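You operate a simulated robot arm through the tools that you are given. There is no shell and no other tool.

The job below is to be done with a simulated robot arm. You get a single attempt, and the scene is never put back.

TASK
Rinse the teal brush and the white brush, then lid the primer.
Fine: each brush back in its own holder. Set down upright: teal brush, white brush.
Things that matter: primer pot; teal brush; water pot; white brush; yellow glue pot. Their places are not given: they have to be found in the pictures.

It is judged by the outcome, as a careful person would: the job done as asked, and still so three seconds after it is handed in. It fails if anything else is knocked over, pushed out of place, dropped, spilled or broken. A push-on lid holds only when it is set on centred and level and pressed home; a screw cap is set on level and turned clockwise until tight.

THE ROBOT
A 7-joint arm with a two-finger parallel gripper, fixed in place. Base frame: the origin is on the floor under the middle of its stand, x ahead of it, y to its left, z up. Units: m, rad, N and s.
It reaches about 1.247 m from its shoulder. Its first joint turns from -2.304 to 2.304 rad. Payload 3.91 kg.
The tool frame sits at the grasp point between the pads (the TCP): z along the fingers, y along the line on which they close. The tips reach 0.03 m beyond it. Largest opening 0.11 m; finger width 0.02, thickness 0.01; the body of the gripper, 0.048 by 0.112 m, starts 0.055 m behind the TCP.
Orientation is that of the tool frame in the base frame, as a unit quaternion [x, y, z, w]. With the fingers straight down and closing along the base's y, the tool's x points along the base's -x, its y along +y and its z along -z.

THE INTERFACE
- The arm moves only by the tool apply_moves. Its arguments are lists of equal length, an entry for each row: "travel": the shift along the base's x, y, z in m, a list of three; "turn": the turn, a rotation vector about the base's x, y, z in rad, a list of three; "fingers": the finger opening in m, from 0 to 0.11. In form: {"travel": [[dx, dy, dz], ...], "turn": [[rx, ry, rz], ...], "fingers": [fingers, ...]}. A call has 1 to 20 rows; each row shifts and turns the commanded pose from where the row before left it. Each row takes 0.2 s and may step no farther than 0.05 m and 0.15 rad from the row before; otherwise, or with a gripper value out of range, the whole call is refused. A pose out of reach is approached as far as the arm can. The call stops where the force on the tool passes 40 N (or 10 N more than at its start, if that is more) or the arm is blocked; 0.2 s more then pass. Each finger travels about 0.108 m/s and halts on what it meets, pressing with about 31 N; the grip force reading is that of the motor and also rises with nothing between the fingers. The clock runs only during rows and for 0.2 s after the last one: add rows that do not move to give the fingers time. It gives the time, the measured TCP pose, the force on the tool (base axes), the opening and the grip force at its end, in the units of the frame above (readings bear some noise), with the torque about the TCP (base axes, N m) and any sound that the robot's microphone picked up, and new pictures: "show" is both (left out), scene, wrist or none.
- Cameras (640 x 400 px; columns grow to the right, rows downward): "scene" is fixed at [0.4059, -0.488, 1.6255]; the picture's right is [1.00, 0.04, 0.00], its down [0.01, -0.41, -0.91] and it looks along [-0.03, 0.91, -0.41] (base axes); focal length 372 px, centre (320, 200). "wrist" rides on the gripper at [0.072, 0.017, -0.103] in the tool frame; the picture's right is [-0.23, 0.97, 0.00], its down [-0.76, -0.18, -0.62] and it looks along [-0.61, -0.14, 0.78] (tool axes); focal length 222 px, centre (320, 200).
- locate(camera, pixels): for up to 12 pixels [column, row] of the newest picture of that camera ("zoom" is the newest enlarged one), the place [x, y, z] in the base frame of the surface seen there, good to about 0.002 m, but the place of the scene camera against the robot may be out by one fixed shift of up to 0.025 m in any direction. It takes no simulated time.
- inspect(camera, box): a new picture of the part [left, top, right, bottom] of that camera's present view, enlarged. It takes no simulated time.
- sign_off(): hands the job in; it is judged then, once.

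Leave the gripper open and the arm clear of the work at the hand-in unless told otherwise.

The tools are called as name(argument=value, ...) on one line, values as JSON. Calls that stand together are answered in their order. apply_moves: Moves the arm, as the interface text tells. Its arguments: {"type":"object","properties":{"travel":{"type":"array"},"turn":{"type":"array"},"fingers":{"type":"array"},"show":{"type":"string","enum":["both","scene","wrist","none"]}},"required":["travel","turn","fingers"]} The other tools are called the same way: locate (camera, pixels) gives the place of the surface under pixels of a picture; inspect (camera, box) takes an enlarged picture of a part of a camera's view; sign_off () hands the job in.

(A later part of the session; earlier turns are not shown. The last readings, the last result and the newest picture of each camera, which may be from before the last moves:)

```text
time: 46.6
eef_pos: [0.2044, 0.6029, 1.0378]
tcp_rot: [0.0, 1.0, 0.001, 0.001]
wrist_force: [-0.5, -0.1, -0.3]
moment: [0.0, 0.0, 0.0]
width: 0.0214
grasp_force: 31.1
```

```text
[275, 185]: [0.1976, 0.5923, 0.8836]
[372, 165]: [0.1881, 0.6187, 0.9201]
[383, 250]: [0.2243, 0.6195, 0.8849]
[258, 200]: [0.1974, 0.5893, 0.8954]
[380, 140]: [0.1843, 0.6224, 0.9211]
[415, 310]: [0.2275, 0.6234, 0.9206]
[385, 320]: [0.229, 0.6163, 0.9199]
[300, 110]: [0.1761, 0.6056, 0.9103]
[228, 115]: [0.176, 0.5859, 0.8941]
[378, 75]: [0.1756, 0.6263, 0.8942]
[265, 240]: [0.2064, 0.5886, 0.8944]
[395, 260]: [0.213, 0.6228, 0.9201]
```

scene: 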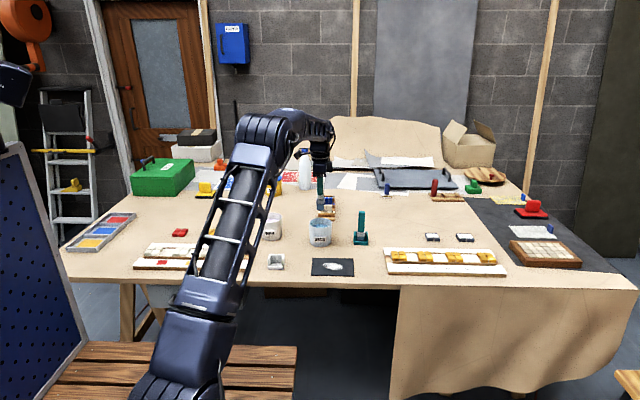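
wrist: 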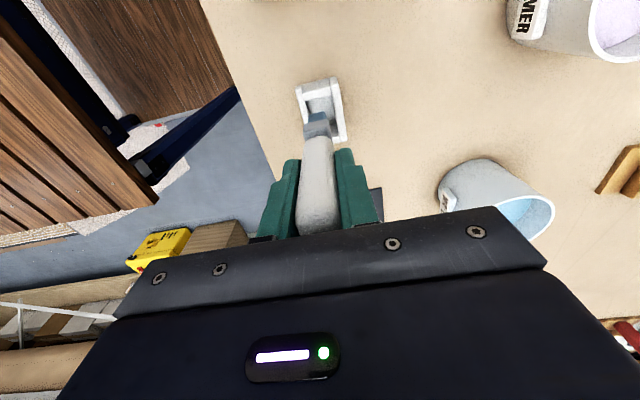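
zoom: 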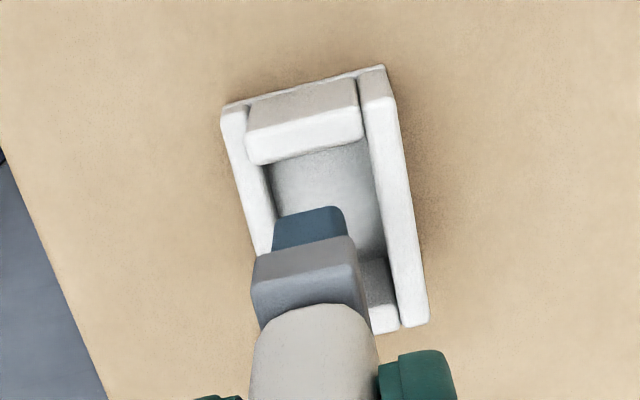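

Well aligned (brush centre ≈ (0.2045, 0.605); socket (0.203, 0.6057)). Shift -0.0015 x, +0.0005 y, and lower 0.050.

apply_moves(travel=[[-0.0015, 0.0005, 0], [0, 0, -0.01], [0, 0, -0.01], [0, 0, -0.01], [0, 0, -0.01], [0, 0, -0.01], [0, 0, 0]], turn=[[0, 0, 0], [0, 0, 0], [0, 0, 0], [0, 0, 0], [0, 0, 0], [0, 0, 0], [0, 0, 0]], fingers=[0, 0, 0, 0, 0, 0, 0], show="wrist")

inspect(camera="scene", box=[256, 225, 304, 275])

```text
time: 48.2
eef_pos: [0.2032, 0.6027, 0.987]
tcp_rot: [0.0, 1.0, 0.002, 0.001]
wrist_force: [-0.1, -0.2, -0.5]
moment: [0.02, -0.02, 0.04]
width: 0.0214
grasp_force: 30.6
```

wrist: 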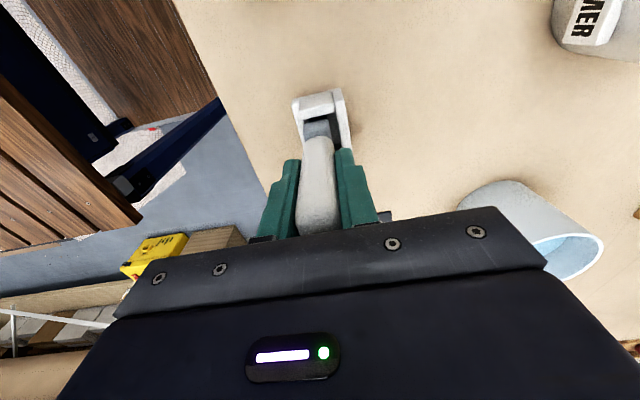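

```text
8.00 times, centred on (280, 250) of scene
```

zoom: 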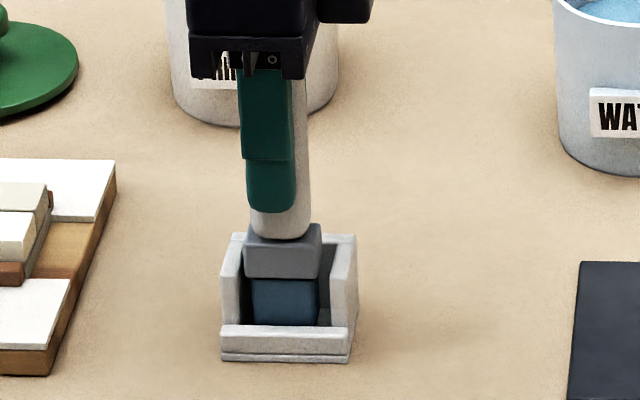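

In the scene view the ferrule (cols 243-321) sits ~1.7 mm left of where it was (248-325); I'll shift +0.0015 x and step down 0.003.

apply_moves(travel=[[0.0015, 0, 0], [0, 0, -0.0015], [0, 0, -0.0015], [0, 0, 0]], turn=[[0, 0, 0], [0, 0, 0], [0, 0, 0], [0, 0, 0]], fingers=[0, 0, 0, 0], show="none")

```text
time: 49.2
eef_pos: [0.2042, 0.6026, 0.9833]
tcp_rot: [0.0, 1.0, 0.002, 0.001]
wrist_force: [0.0, 0.1, -0.4]
moment: [0.0, -0.02, 0.0]
width: 0.0214
grasp_force: 31.3
```

apply_moves(travel=[[0, 0, -0.001], [0, 0, 0]], turn=[[0, 0, 0], [0, 0, 0]], fingers=[0, 0], show="none")

```text
time: 49.9
eef_pos: [0.2045, 0.6033, 0.983]
tcp_rot: [0.0, 1.0, 0.002, 0.001]
wrist_force: [-0.6, 0.6, -0.7]
moment: [0.03, -0.01, 0.0]
width: 0.0211
grasp_force: 30.4
```

Still free; continue with 1 mm steps.

apply_moves(travel=[[0, 0, -0.001], [0, 0, 0]], turn=[[0, 0, 0], [0, 0, 0]], fingers=[0, 0], show="none")

```text
time: 50.5
eef_pos: [0.204, 0.6018, 0.9827]
tcp_rot: [0.0, 1.0, 0.002, 0.001]
wrist_force: [-0.3, -0.6, 4.7]
moment: [-0.05, -0.07, 0.04]
width: 0.0213
grasp_force: 30.6
```

Floor contact (4.7 N). Release slowly, then look.

apply_moves(travel=[[0, 0, 0], [0, 0, 0], [0, 0, 0], [0, 0, 0], [0, 0, 0]], turn=[[0, 0, 0], [0, 0, 0], [0, 0, 0], [0, 0, 0], [0, 0, 0]], fingers=[0.024, 0.03, 0.04, 0.05, 0.05])

inspect(camera="scene", box=[256, 225, 304, 275])

inspect(camera="wrist", box=[250, 80, 390, 240])

```text
time: 51.6
eef_pos: [0.204, 0.6025, 0.9811]
tcp_rot: [-0.001, 1.0, 0.002, 0.0]
wrist_force: [0.0, -0.5, -0.2]
moment: [0.04, 0.03, 0.03]
width: 0.0502
grasp_force: 0.0
```

scene: 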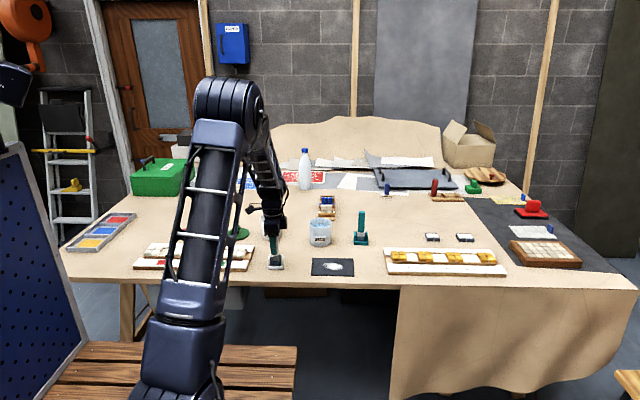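
wrist: 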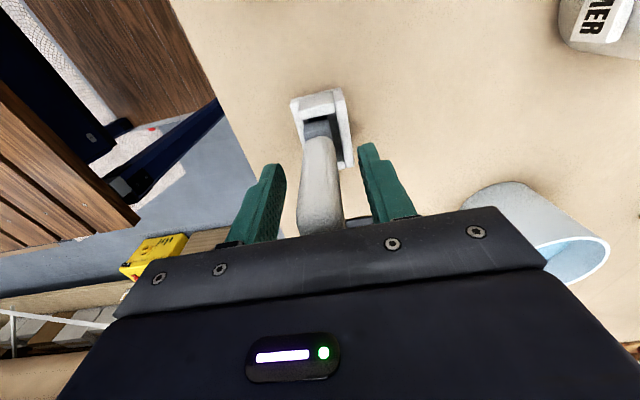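

```text
8.00 times, centred on (280, 250) of scene
```

zoom: 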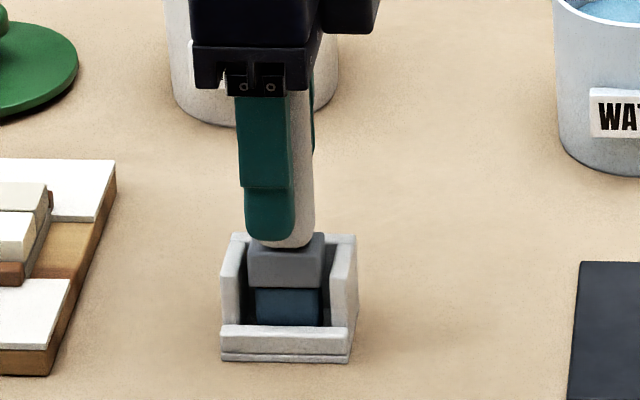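

```text
2.50 times, centred on (320, 160) of wrist
```

zoom: 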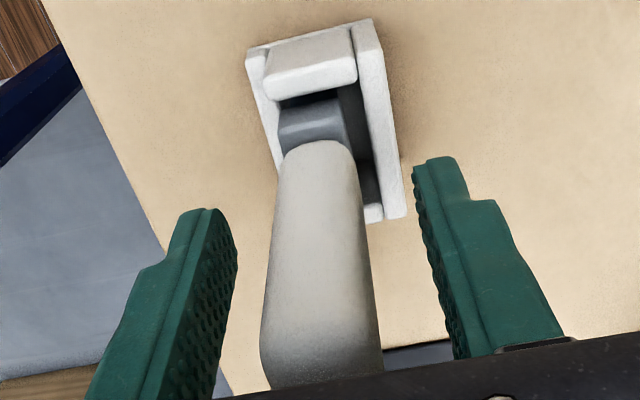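

The white brush stands in its holder, fingers clear on both sides. Rise straight up 0.12 and check it.

apply_moves(travel=[[0, 0, 0.01], [0, 0, 0.02], [0, 0, 0.03], [0, 0, 0.03], [0, 0, 0.04], [0, 0, 0]], turn=[[0, 0, 0], [0, 0, 0], [0, 0, 0], [0, 0, 0], [0, 0, 0], [0, 0, 0]], fingers=[0.06, 0.06, 0.06, 0.06, 0.06, 0.06])

inspect(camera="scene", box=[256, 225, 304, 275])

```text
time: 53.0
eef_pos: [0.2032, 0.6038, 1.1136]
tcp_rot: [-0.001, 1.0, 0.002, 0.001]
wrist_force: [0.2, -0.6, 0.2]
moment: [-0.01, -0.02, 0.02]
width: 0.0599
grasp_force: 0.1
```

scene: 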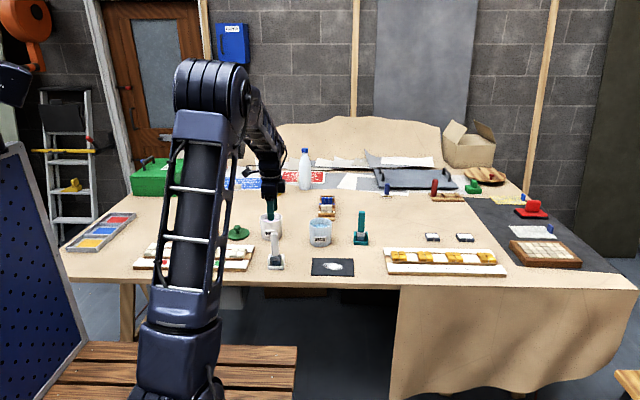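
wrist: 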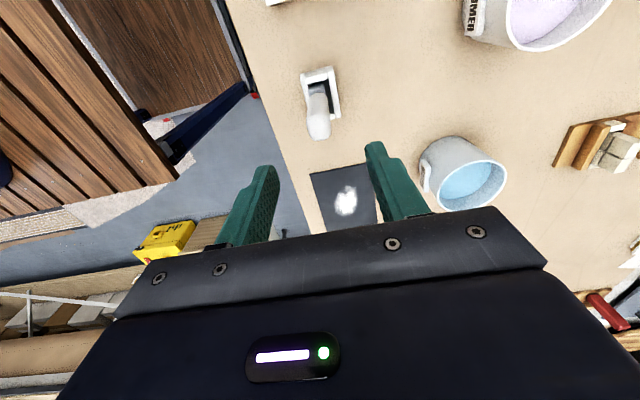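

```text
8.00 times, centred on (280, 250) of scene
```

zoom: 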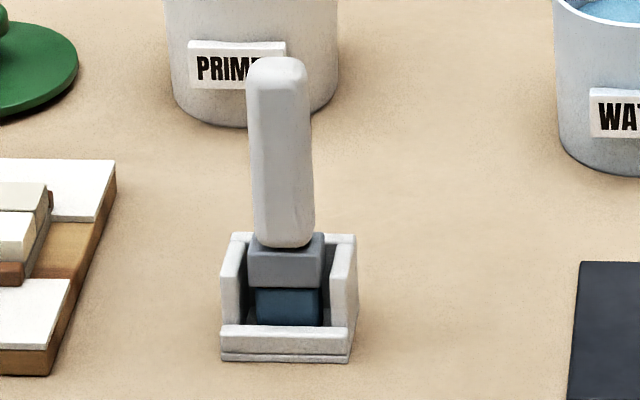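

Both brushes are back, rinsed and upright. Now the primer lid: the loose green knobbed lid near (0.013, 0.822). I'll move to about (0.01, 0.80, 1.13) with fingers fully open to view both the lid and the primer pot.

apply_moves(travel=[[0, 0, 0.02], [-0.0275, 0.028, 0], [-0.0275, 0.028, 0], [-0.0275, 0.028, 0], [-0.0275, 0.028, 0], [-0.0275, 0.028, 0], [-0.0275, 0.028, 0], [-0.0275, 0.028, 0], [0, 0, 0], [0, 0, 0]], turn=[[0, 0, 0], [0, 0, 0], [0, 0, 0], [0, 0, 0], [0, 0, 0], [0, 0, 0], [0, 0, 0], [0, 0, 0], [0, 0, 0], [0, 0, 0]], fingers=[0.06, 0.07, 0.09, 0.11, 0.11, 0.11, 0.11, 0.11, 0.11, 0.11])

inspect(camera="wrist", box=[270, 40, 430, 220])

```text
time: 55.2
eef_pos: [0.0135, 0.7983, 1.1321]
tcp_rot: [0.0, 1.0, 0.001, 0.001]
wrist_force: [0.7, -0.3, -0.2]
moment: [0.03, 0.02, 0.01]
width: 0.1101
grasp_force: 0.1
```

scene: 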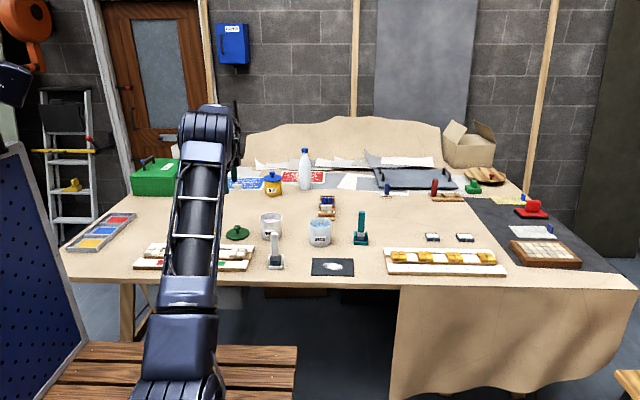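
wrist: 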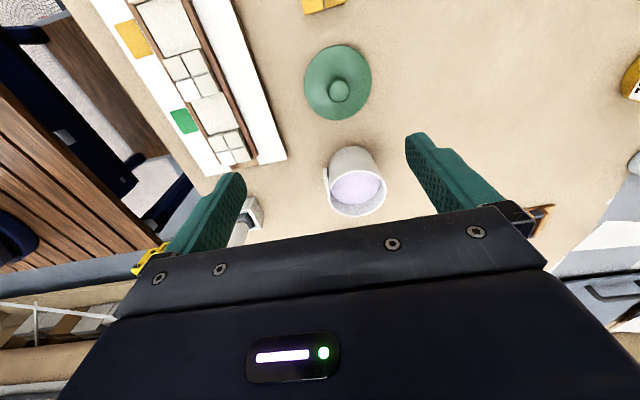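

```text
2.22 times, centred on (350, 130) of wrist
```

zoom: 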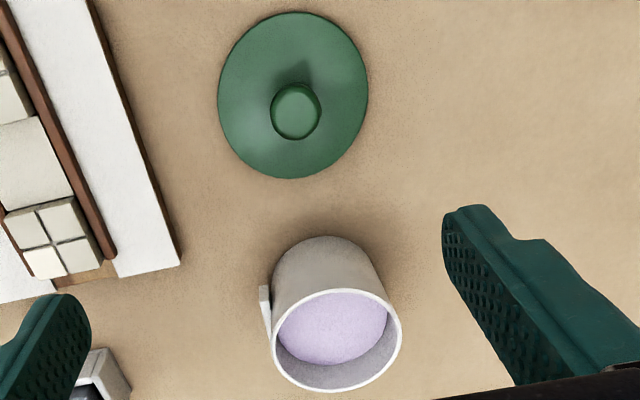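

Both are in view: lid knob at zoom (296,110), disc (219-367, 12-178), primer rim (272-402, 290-390). Locating them.

locate(camera="zoom", pixels=[[296, 98], [296, 110], [275, 112], [318, 112], [297, 132], [222, 95], [364, 90], [290, 16], [298, 174], [245, 150], [345, 140], [340, 40]])

locate(camera="zoom", pixels=[[274, 340], [400, 335], [345, 290], [335, 388], [290, 305], [388, 305], [290, 372], [390, 365], [330, 330], [310, 310], [360, 340], [330, 260]])

inspect(camera="scene", box=[215, 205, 295, 255])

```text
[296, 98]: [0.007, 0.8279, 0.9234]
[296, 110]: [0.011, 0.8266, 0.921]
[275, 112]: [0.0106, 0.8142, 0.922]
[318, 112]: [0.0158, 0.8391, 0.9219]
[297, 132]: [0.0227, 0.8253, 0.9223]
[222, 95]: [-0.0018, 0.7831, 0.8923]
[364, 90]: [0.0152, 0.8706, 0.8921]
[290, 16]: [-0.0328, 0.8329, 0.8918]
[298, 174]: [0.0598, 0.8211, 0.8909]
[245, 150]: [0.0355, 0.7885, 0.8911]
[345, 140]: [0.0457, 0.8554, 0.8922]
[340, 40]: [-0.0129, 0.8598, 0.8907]
```

```text
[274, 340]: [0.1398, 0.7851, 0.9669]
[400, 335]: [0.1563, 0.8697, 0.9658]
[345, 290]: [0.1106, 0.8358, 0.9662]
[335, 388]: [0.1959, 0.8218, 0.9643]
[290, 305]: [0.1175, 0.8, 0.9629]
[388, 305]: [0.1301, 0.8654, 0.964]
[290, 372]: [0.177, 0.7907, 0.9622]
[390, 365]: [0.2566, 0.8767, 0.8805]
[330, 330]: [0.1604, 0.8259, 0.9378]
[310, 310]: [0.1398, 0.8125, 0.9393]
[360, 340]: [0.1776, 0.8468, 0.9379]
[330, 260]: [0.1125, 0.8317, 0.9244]
```

```text
8.00 times, centred on (255, 230) of scene
```

zoom: 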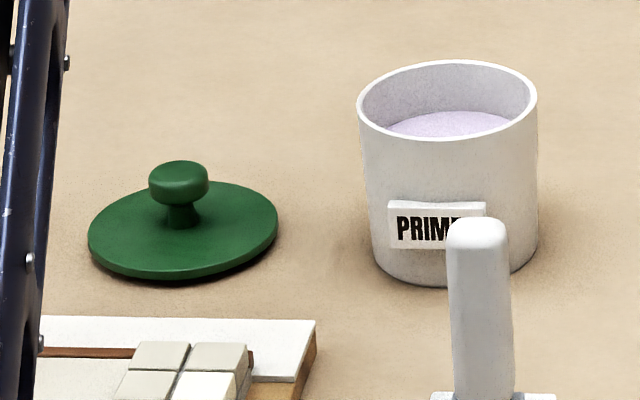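

Lid disc centre ≈ (0.0135, 0.827), disc top z 0.8915, knob top z ≈ 0.922, knob head about 25 mm wide; primer rim centre ≈ (0.1525, 0.827), rim z 0.965. I'll move above the knob to TCP z ≈ 1.0 for a closer measurement.

apply_moves(travel=[[0, 0.0143, -0.022], [0, 0.0142, -0.022], [0, 0, -0.03], [0, 0, -0.03], [0, 0, -0.028], [0, 0, 0], [0, 0, 0]], turn=[[0, 0, 0], [0, 0, 0], [0, 0, 0], [0, 0, 0], [0, 0, 0], [0, 0, 0], [0, 0, 0]], fingers=[0.1, 0.08, 0.07, 0.07, 0.07, 0.07, 0.07])

inspect(camera="wrist", box=[230, 60, 430, 200])

```text
time: 56.9
eef_pos: [0.012, 0.8278, 1.0002]
tcp_rot: [0.0, 1.0, 0.002, 0.0]
wrist_force: [0.2, 0.1, 0.2]
moment: [-0.04, 0.01, 0.02]
width: 0.07
grasp_force: 0.1
```

scene: 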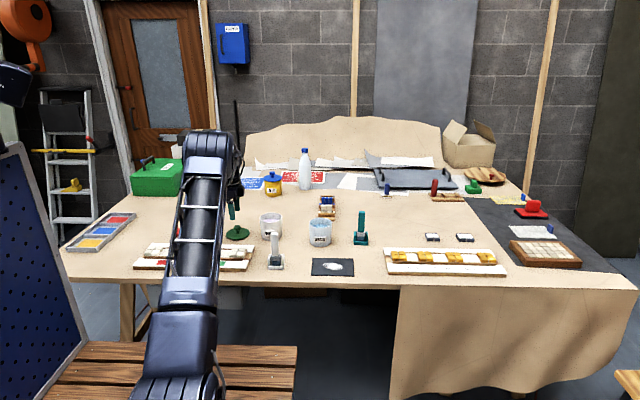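
wrist: 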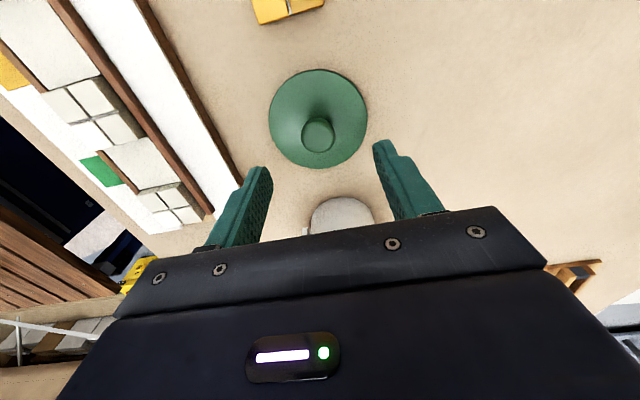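

```text
2.86 times, centred on (330, 130) of wrist
```

zoom: 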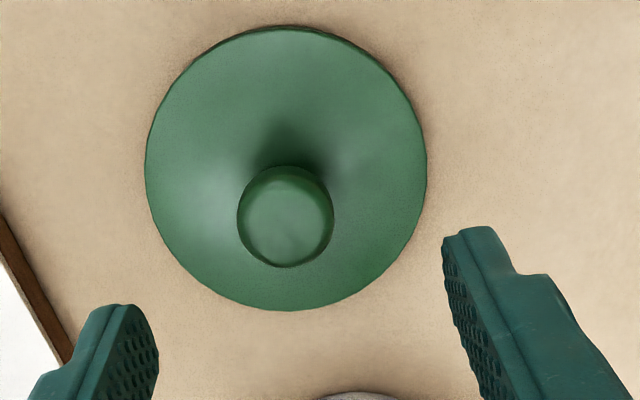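

locate(camera="zoom", pixels=[[285, 215], [241, 215], [330, 220], [285, 168], [287, 263], [148, 160], [424, 190], [285, 30], [290, 306], [180, 80], [390, 85], [200, 275]])

locate(camera="zoom", pixels=[[395, 260], [250, 240], [320, 245], [252, 185], [320, 185], [285, 240], [285, 190], [260, 215], [310, 215]])

```text
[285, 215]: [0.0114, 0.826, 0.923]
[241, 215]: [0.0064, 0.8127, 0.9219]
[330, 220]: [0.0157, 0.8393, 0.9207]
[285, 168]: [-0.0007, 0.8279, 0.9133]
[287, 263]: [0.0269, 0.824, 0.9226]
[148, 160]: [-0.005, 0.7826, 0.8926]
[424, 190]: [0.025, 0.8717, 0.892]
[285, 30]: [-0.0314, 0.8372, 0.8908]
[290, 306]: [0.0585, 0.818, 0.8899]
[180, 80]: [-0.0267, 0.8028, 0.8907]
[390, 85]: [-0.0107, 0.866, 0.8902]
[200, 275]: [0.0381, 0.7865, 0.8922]
```

```text
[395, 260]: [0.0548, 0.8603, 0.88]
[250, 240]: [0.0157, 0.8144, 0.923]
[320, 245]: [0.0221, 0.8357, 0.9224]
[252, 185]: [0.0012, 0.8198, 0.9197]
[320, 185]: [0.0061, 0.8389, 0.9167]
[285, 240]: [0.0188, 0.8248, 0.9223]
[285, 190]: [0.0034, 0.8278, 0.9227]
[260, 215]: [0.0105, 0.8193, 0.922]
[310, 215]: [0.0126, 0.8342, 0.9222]
```

Circle fit: lid centre (0.0132, 0.8263), radius 0.0465; knob centre the same, radius ≈ 0.0138. TCP averages (0.0128, 0.8273). I'll shift (+0.0005, -0.001) and descend 0.076 so tips end ~2.5 mm above the disc, then close gently on the knob.

apply_moves(travel=[[0.0005, -0.001, -0.02], [0, 0, -0.02], [0, 0, -0.02], [0, 0, -0.01], [0, 0, -0.006], [0, 0, 0]], turn=[[0, 0, 0], [0, 0, 0], [0, 0, 0], [0, 0, 0], [0, 0, 0], [0, 0, 0]], fingers=[0.06, 0.06, 0.06, 0.06, 0.06, 0.06])

inspect(camera="scene", box=[210, 200, 290, 250])

```text
time: 58.2
eef_pos: [0.0123, 0.8266, 0.9249]
tcp_rot: [0.0, 1.0, 0.002, 0.0]
wrist_force: [-0.8, -0.4, 0.7]
moment: [0.01, -0.05, 0.01]
width: 0.06
grasp_force: 0.1
```

scene: 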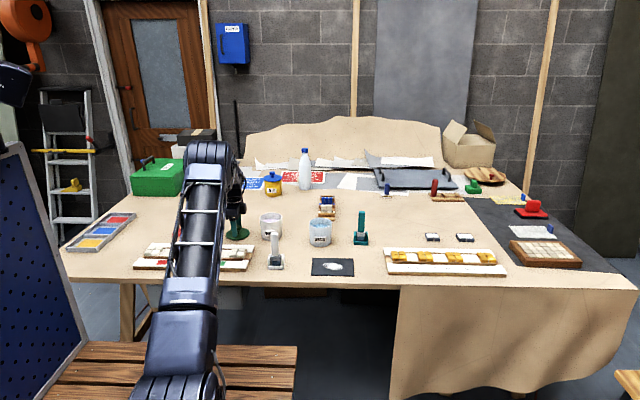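
wrist: 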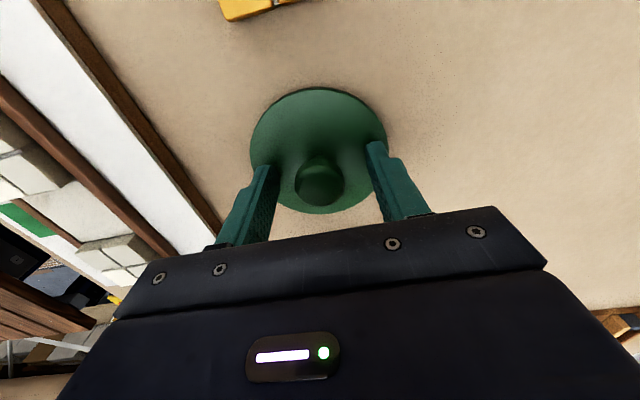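

```text
8.00 times, centred on (250, 225) of scene
```

zoom: 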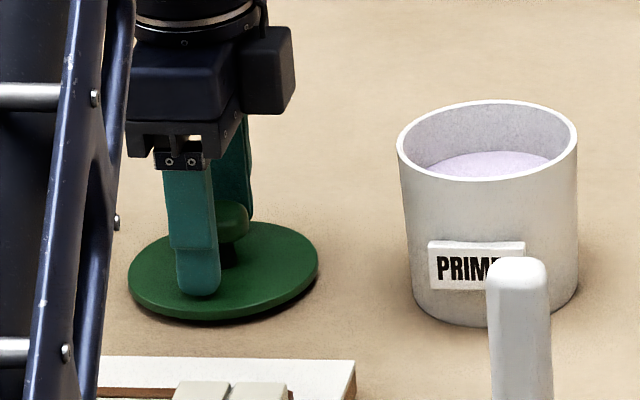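

The knob looks centred between the fingers in the wrist view; I'll cross-check x alignment with scene-camera points on the finger and the knob.

locate(camera="zoom", pixels=[[170, 210], [190, 210], [208, 210], [214, 230], [240, 215], [246, 222], [230, 225], [185, 285], [232, 250], [130, 275], [317, 265]])

inspect(camera="wrist", box=[240, 80, 400, 220])

```text
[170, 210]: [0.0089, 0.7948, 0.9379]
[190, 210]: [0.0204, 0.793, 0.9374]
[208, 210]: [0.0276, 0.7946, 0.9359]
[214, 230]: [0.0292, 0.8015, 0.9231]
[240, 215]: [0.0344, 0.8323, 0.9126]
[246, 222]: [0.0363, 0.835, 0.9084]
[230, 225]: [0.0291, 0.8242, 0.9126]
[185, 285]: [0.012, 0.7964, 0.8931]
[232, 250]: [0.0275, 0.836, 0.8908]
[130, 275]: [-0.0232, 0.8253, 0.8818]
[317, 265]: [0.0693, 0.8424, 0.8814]
```

```text
2.86 times, centred on (320, 150) of wrist
```

zoom: 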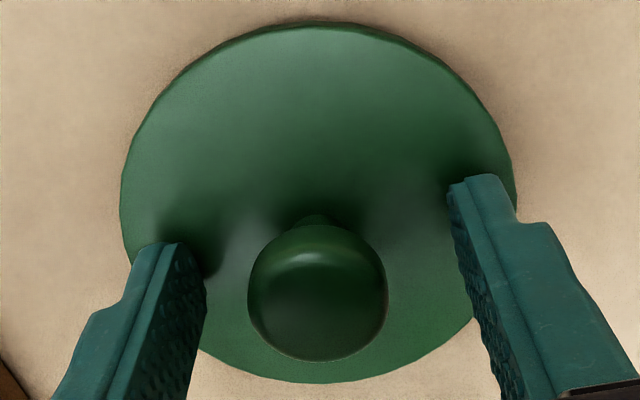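

The scene suggests the knob may be ~3-5 mm to +x of the fingers, the wrist view ~2 mm. I'll locate knob and disc edges again in this close wrist zoom.

locate(camera="zoom", pixels=[[318, 250], [318, 290], [318, 330], [318, 355], [252, 295], [385, 295], [318, 232], [125, 180], [510, 185], [318, 28], [318, 378], [180, 80]])

locate(camera="zoom", pixels=[[450, 80], [215, 355], [430, 355], [160, 250], [170, 330], [195, 290], [480, 180], [500, 300], [460, 215], [470, 300]])

```text
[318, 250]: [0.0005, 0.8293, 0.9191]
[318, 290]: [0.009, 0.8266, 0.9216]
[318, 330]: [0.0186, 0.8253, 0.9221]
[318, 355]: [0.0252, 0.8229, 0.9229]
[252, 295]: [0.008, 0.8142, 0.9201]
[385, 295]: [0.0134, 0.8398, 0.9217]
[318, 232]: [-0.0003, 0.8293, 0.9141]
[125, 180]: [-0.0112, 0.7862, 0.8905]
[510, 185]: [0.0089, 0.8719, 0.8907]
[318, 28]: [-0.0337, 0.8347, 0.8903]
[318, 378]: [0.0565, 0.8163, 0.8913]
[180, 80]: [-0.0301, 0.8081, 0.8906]
```

```text
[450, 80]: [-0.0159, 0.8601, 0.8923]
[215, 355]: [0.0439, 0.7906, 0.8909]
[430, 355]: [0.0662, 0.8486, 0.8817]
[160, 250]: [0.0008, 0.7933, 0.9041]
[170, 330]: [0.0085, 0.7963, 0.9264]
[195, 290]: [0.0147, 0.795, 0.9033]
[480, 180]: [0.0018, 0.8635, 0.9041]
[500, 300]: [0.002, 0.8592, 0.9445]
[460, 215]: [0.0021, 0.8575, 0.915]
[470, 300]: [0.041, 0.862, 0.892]
```

Knob centre (0.0132, 0.827); fingers' centre x ≈ 0.012. Shift +0.001 x and close gently on the knob.

apply_moves(travel=[[0.001, 0, 0], [0, 0, 0], [0, 0, 0], [0, 0, 0], [0, 0, 0], [0, 0, 0]], turn=[[0, 0, 0], [0, 0, 0], [0, 0, 0], [0, 0, 0], [0, 0, 0], [0, 0, 0]], fingers=[0.05, 0.04, 0.032, 0.025, 0.015, 0.0])

inspect(camera="wrist", box=[240, 80, 400, 220])

inspect(camera="scene", box=[210, 200, 290, 250])

```text
time: 59.6
eef_pos: [0.0136, 0.8261, 0.9236]
tcp_rot: [-0.001, 1.0, 0.002, 0.001]
wrist_force: [-0.7, -0.3, -0.9]
moment: [0.01, 0.02, -0.01]
width: 0.0274
grasp_force: 30.5
```

scene: 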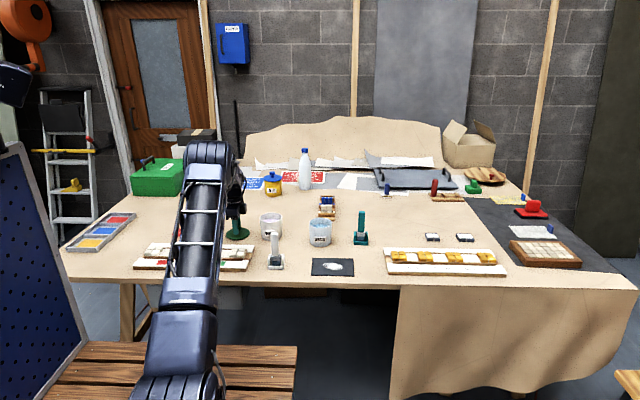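
wrist: 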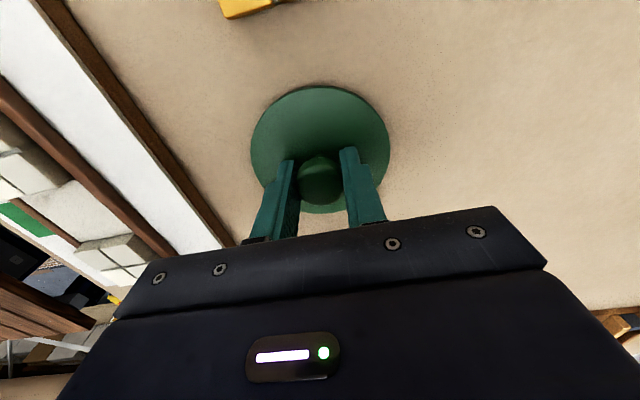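

```text
2.86 times, centred on (320, 150) of wrist
```

zoom: 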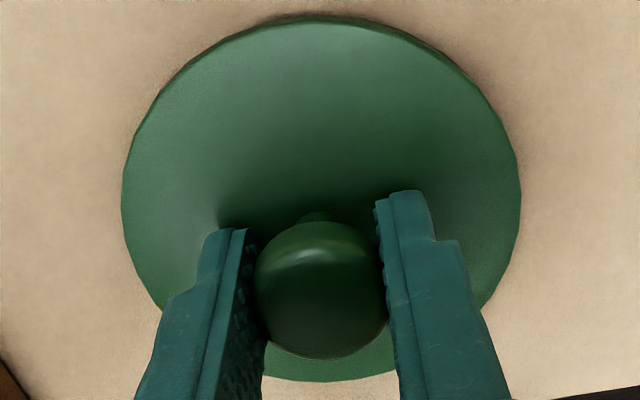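

```text
8.00 times, centred on (250, 225) of scene
```

zoom: 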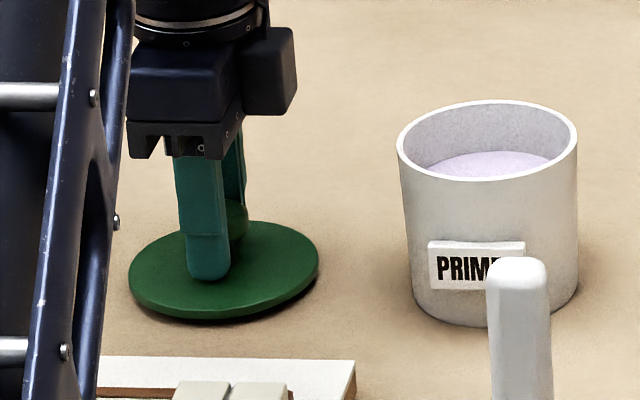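

Gripped on the knob's full diameter (0.0274). Lift straight up slowly by 0.12 and inspect that the lid stays level.

apply_moves(travel=[[0, 0, 0.008], [0, 0, 0.012], [0, 0, 0.02], [0, 0, 0.025], [0, 0, 0.03], [0, 0, 0.025], [0, 0, 0]], turn=[[0, 0, 0], [0, 0, 0], [0, 0, 0], [0, 0, 0], [0, 0, 0], [0, 0, 0], [0, 0, 0]], fingers=[0, 0, 0, 0, 0, 0, 0])

inspect(camera="wrist", box=[240, 80, 400, 220])

inspect(camera="scene", box=[200, 180, 290, 250])

```text
time: 61.2
eef_pos: [0.0137, 0.826, 1.0438]
tcp_rot: [0.001, 1.0, 0.003, 0.002]
wrist_force: [-0.4, -1.3, -0.7]
moment: [0.0, -0.02, 0.02]
width: 0.0274
grasp_force: 30.8
```

scene: 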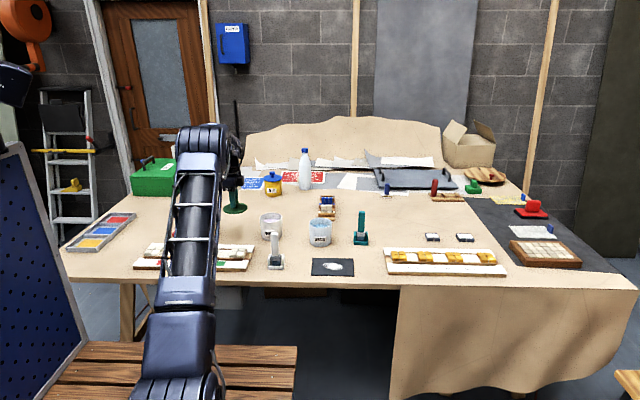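
wrist: 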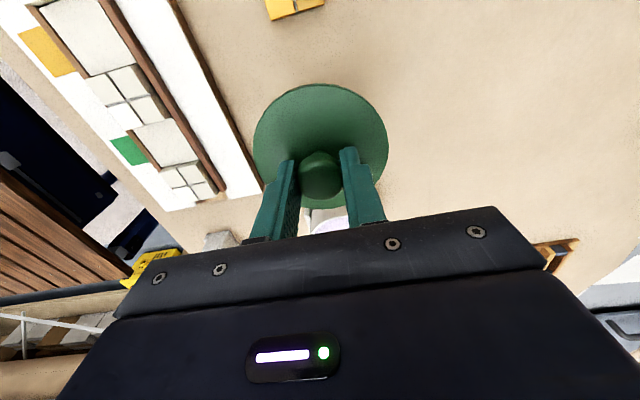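

```text
2.86 times, centred on (320, 150) of wrist
```

zoom: 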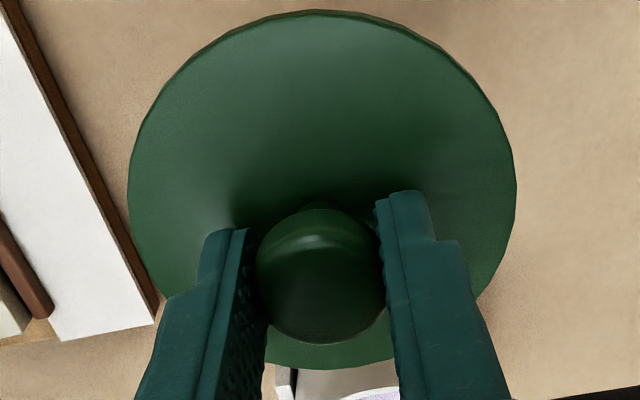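

```text
5.71 times, centred on (245, 215) of scene
```

zoom: 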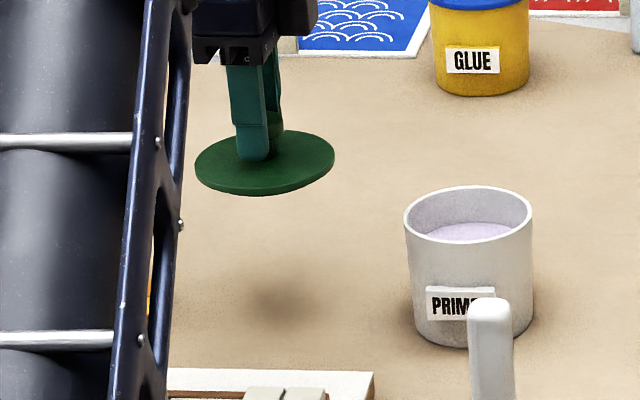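

The disc moved slightly in the wrist picture; I'll check its level by locating points round the disc.

inspect(camera="wrist", box=[240, 80, 400, 220])

locate(camera="zoom", pixels=[[320, 16], [135, 180], [512, 180], [325, 362], [190, 70], [455, 70], [285, 355], [375, 358], [320, 60], [170, 250], [490, 240], [320, 130]])

locate(camera="zoom", pixels=[[320, 240], [320, 280], [320, 320], [275, 280], [370, 280], [320, 335], [320, 215], [160, 120], [485, 120], [250, 120], [400, 120], [165, 280]])

```text
2.86 times, centred on (320, 150) of wrist
```

zoom: 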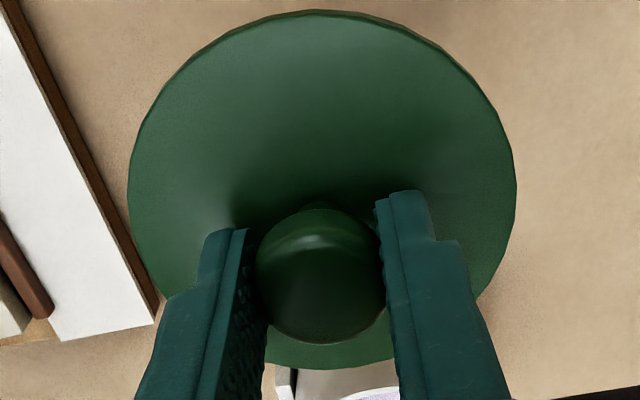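

```text
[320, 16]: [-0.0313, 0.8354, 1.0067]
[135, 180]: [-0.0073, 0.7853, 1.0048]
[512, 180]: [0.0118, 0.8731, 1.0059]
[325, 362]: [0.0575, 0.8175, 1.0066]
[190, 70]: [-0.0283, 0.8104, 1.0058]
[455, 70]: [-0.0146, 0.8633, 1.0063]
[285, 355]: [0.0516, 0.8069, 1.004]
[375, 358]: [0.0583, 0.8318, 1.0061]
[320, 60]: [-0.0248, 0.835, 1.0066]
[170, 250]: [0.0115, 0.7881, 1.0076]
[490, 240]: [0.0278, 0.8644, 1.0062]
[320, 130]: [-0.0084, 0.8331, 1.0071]
```

```text
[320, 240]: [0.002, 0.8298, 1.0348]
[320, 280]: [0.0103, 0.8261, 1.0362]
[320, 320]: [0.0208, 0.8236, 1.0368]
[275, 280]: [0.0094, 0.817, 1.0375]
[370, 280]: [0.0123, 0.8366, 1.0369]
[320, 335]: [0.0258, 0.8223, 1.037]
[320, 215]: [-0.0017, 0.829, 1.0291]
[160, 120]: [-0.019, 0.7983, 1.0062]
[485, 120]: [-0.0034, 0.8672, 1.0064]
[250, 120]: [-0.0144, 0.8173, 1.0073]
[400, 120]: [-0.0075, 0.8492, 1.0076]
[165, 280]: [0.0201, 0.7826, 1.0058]
```

The lid is level (z 1.0062 ± 0.001) but sits ~5 mm lower in the grip than at pick-up. I'll wait 0.6 s and re-measure to see whether it still creeps.

apply_moves(travel=[[0, 0, 0], [0, 0, 0]], turn=[[0, 0, 0], [0, 0, 0]], fingers=[0, 0], show="wrist")

inspect(camera="wrist", box=[240, 80, 400, 220])

locate(camera="zoom", pixels=[[320, 60], [160, 120], [485, 120], [250, 120], [400, 120], [165, 260], [320, 280], [320, 320], [370, 280], [335, 355], [290, 350]])

```text
time: 61.9
eef_pos: [0.0137, 0.8257, 1.0418]
tcp_rot: [0.0, 1.0, 0.002, 0.001]
wrist_force: [0.9, -0.3, -0.3]
moment: [0.02, 0.03, 0.04]
width: 0.0276
grasp_force: 31.0
```

wrist: 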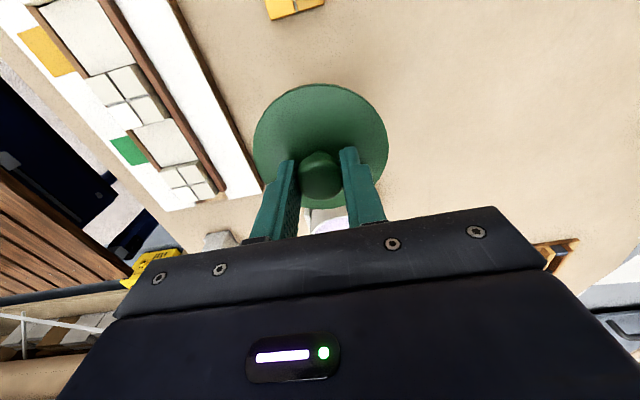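

```text
2.86 times, centred on (320, 150) of wrist
```

zoom: 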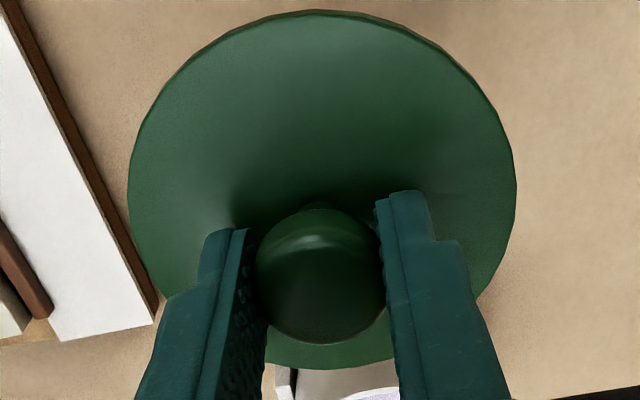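

```text
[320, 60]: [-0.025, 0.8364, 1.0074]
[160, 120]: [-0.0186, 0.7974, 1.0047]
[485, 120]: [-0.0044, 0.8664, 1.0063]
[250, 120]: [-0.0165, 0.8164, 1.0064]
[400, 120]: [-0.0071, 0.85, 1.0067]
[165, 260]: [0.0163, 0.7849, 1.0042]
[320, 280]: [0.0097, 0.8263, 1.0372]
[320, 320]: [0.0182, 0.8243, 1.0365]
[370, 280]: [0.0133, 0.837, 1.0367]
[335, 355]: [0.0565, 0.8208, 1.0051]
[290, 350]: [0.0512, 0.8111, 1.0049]
```

No creep; the lid is held steady, level and concentric with the TCP. To measure the primer rim accurately I'll go up and aside to about (0.05, 0.70, 1.10), from where the pot should appear to the right of the lid.

apply_moves(travel=[[0, 0, 0.03], [0, 0, 0.027], [0.009, -0.0315, 0], [0.009, -0.0315, 0], [0.009, -0.0315, 0], [0.009, -0.0315, 0], [0, 0, 0], [0, 0, 0]], turn=[[0, 0, 0], [0, 0, 0], [0, 0, 0], [0, 0, 0], [0, 0, 0], [0, 0, 0], [0, 0, 0], [0, 0, 0]], fingers=[0, 0, 0, 0, 0, 0, 0, 0], show="wrist")

inspect(camera="wrist", box=[380, 120, 500, 220])

```text
time: 63.6
eef_pos: [0.0481, 0.6977, 1.1004]
tcp_rot: [0.0, 1.0, 0.002, 0.001]
wrist_force: [-0.3, 0.8, -0.3]
moment: [0.04, 0.0, 0.0]
width: 0.0273
grasp_force: 31.2
```

wrist: 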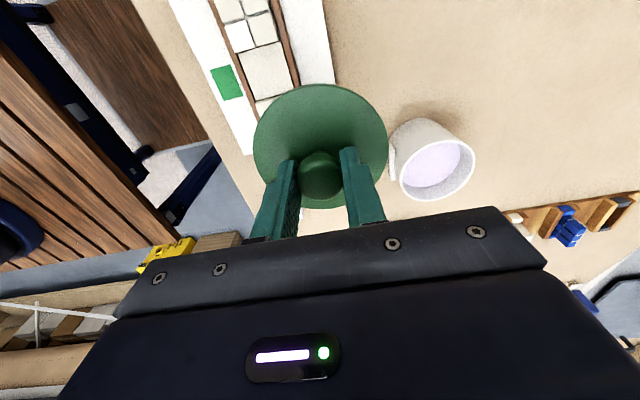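

```text
4.00 times, centred on (440, 170) of wrist
```

zoom: 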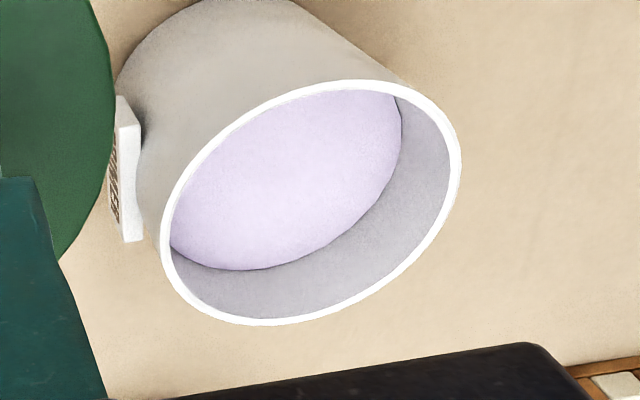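

The primer rim is fully visible. Locating points round the rim band.

locate(camera="zoom", pixels=[[165, 240], [185, 180], [240, 120], [300, 92], [360, 83], [420, 103], [455, 160], [440, 215], [390, 272], [325, 308], [260, 321], [200, 300]])

locate(camera="zoom", pixels=[[167, 215], [210, 147], [270, 104], [330, 85], [393, 90], [443, 130], [456, 185], [418, 245], [357, 293], [292, 317], [228, 315], [177, 275]])

```text
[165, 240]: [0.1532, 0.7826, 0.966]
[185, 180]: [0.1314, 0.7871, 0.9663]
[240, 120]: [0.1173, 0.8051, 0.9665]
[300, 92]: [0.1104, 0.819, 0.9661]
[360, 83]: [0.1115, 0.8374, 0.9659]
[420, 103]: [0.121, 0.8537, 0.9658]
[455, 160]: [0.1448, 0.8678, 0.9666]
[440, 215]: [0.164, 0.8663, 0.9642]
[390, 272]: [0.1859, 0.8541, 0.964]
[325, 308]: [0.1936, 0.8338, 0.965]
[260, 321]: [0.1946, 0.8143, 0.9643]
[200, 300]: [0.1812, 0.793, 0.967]
```

```text
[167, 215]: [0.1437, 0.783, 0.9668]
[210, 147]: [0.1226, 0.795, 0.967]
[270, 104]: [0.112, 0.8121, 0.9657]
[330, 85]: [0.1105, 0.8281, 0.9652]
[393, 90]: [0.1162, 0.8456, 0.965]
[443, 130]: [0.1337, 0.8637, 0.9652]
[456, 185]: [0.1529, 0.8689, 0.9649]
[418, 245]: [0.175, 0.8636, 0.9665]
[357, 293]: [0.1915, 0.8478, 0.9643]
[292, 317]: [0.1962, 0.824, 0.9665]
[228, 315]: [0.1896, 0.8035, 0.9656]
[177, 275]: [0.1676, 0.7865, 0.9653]
```

Rim circle fit: centre (0.1533, 0.8256), radius 0.043, z 0.9655. Now measure the held lid's disc edge in the same picture for a direct displacement.

inspect(camera="wrist", box=[240, 80, 400, 220])

locate(camera="zoom", pixels=[[320, 14], [255, 25], [190, 70], [145, 130], [131, 190], [140, 240], [390, 28], [450, 65], [497, 125], [513, 190], [507, 240], [485, 290]])

locate(camera="zoom", pixels=[[165, 290], [290, 364], [330, 367], [375, 362], [320, 280], [278, 270], [365, 265], [320, 335], [320, 212], [290, 240], [350, 235], [320, 180]])

```text
2.86 times, centred on (320, 150) of wrist
```

zoom: 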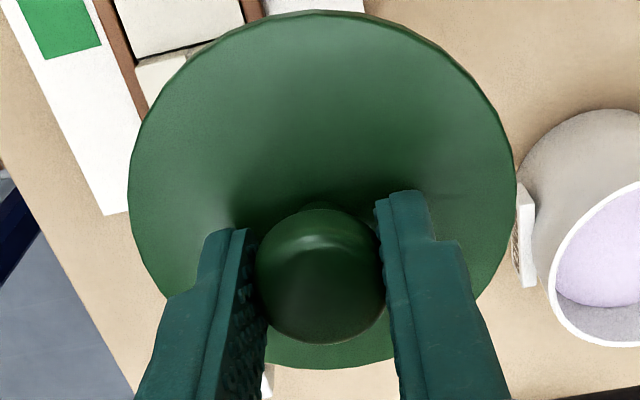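

```text
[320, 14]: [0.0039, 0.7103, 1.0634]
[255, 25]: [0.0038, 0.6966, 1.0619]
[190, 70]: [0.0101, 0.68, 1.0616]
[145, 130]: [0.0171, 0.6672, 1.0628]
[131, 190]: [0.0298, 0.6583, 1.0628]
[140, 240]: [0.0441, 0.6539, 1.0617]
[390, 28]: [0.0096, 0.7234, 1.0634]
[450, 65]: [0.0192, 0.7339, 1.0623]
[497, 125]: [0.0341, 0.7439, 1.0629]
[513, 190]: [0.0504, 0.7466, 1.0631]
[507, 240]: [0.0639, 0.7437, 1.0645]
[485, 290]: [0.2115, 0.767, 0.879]
```

```text
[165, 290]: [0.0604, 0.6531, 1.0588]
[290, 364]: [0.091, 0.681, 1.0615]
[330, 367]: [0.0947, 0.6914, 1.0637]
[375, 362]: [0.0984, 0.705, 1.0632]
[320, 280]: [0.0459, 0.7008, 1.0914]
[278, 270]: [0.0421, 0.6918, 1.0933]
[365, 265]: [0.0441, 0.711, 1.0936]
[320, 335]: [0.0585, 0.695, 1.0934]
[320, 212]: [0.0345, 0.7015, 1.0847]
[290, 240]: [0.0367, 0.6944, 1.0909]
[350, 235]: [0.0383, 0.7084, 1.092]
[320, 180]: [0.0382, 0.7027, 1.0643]
```

Lid centre ≈ (0.0492, 0.700), so the displacement to the pot is (+0.104, +0.1255). I'll make that move at this height (lid underside ≈ 1.05, rim 0.966).

apply_moves(travel=[[0.02, 0.0251, 0], [0.021, 0.0251, 0], [0.021, 0.0251, 0], [0.021, 0.0251, 0], [0.021, 0.0251, 0], [0, 0, -0.02], [0, 0, -0.02], [0, 0, 0], [0, 0, 0]], turn=[[0, 0, 0], [0, 0, 0], [0, 0, 0], [0, 0, 0], [0, 0, 0], [0, 0, 0], [0, 0, 0], [0, 0, 0], [0, 0, 0]], fingers=[0, 0, 0, 0, 0, 0, 0, 0, 0])

inspect(camera="wrist", box=[240, 60, 400, 200])

inspect(camera="scene", box=[230, 185, 310, 250])

```text
time: 65.7
eef_pos: [0.154, 0.8231, 1.0594]
tcp_rot: [0.001, 1.0, 0.001, 0.0]
wrist_force: [0.2, 0.0, 0.0]
moment: [0.0, -0.01, -0.03]
width: 0.0275
grasp_force: 30.6
```

scene: 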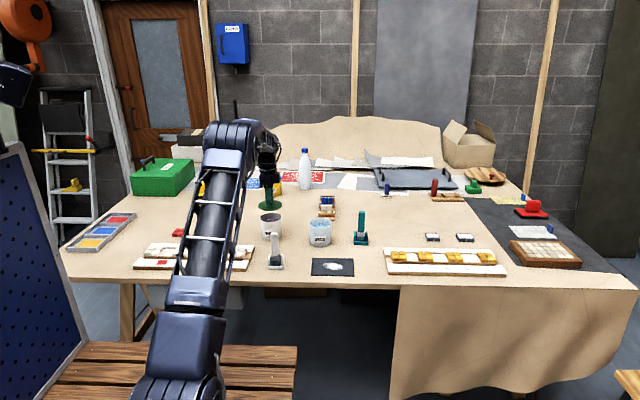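
wrist: 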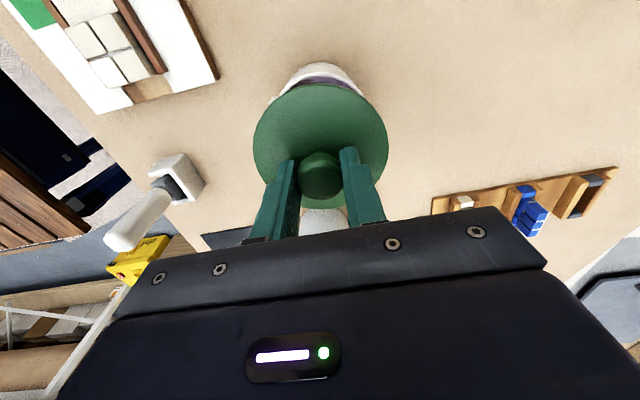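

```text
2.86 times, centred on (320, 130) of wrist
```

zoom: 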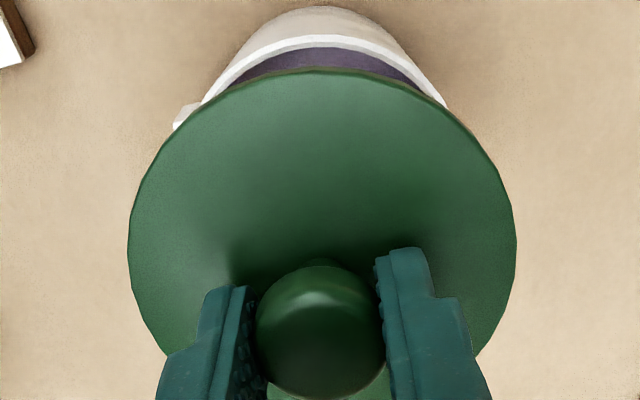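

```text
6.15 times, centred on (270, 218) of scene
```

zoom: 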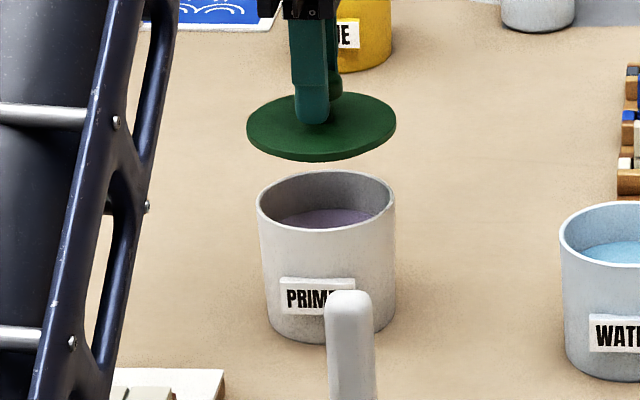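

Both are visible together. I'll locate the visible rim arc (top of wrist zoom) and the disc's edge again.

inspect(camera="wrist", box=[240, 60, 400, 200])

locate(camera="zoom", pixels=[[330, 40], [300, 43], [270, 54], [245, 70], [225, 86], [360, 45], [385, 57], [410, 76], [430, 95], [212, 98]])

locate(camera="zoom", pixels=[[320, 73], [255, 83], [190, 128], [145, 190], [132, 248], [143, 305], [390, 86], [450, 124], [496, 184], [513, 248], [505, 305], [490, 335]])

```text
2.86 times, centred on (320, 130) of wrist
```

zoom: 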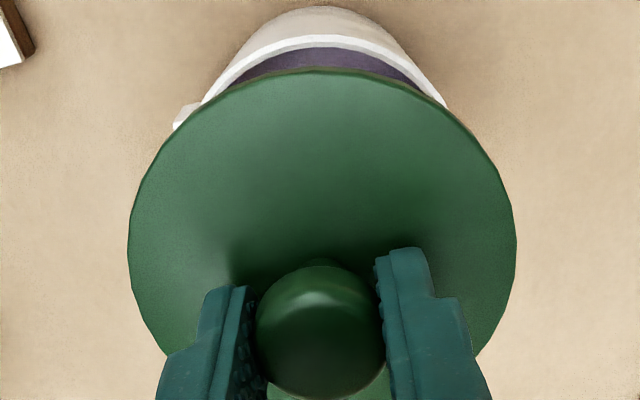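

```text
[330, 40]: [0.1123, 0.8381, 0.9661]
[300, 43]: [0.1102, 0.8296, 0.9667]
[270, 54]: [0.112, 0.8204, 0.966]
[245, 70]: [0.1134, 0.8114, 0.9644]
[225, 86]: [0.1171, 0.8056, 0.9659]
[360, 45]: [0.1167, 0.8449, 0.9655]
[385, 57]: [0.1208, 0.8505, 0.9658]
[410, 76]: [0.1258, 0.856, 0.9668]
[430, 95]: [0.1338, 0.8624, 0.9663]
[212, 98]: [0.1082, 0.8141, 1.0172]
```

```text
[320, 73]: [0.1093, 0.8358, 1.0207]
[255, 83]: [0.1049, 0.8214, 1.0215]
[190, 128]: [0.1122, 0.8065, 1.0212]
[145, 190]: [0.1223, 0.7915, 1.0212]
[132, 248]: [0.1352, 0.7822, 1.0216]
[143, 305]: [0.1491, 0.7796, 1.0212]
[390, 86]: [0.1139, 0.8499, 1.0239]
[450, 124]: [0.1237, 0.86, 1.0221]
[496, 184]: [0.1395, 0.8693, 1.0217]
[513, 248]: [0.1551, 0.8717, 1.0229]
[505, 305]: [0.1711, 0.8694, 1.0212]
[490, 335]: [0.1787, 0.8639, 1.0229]
```

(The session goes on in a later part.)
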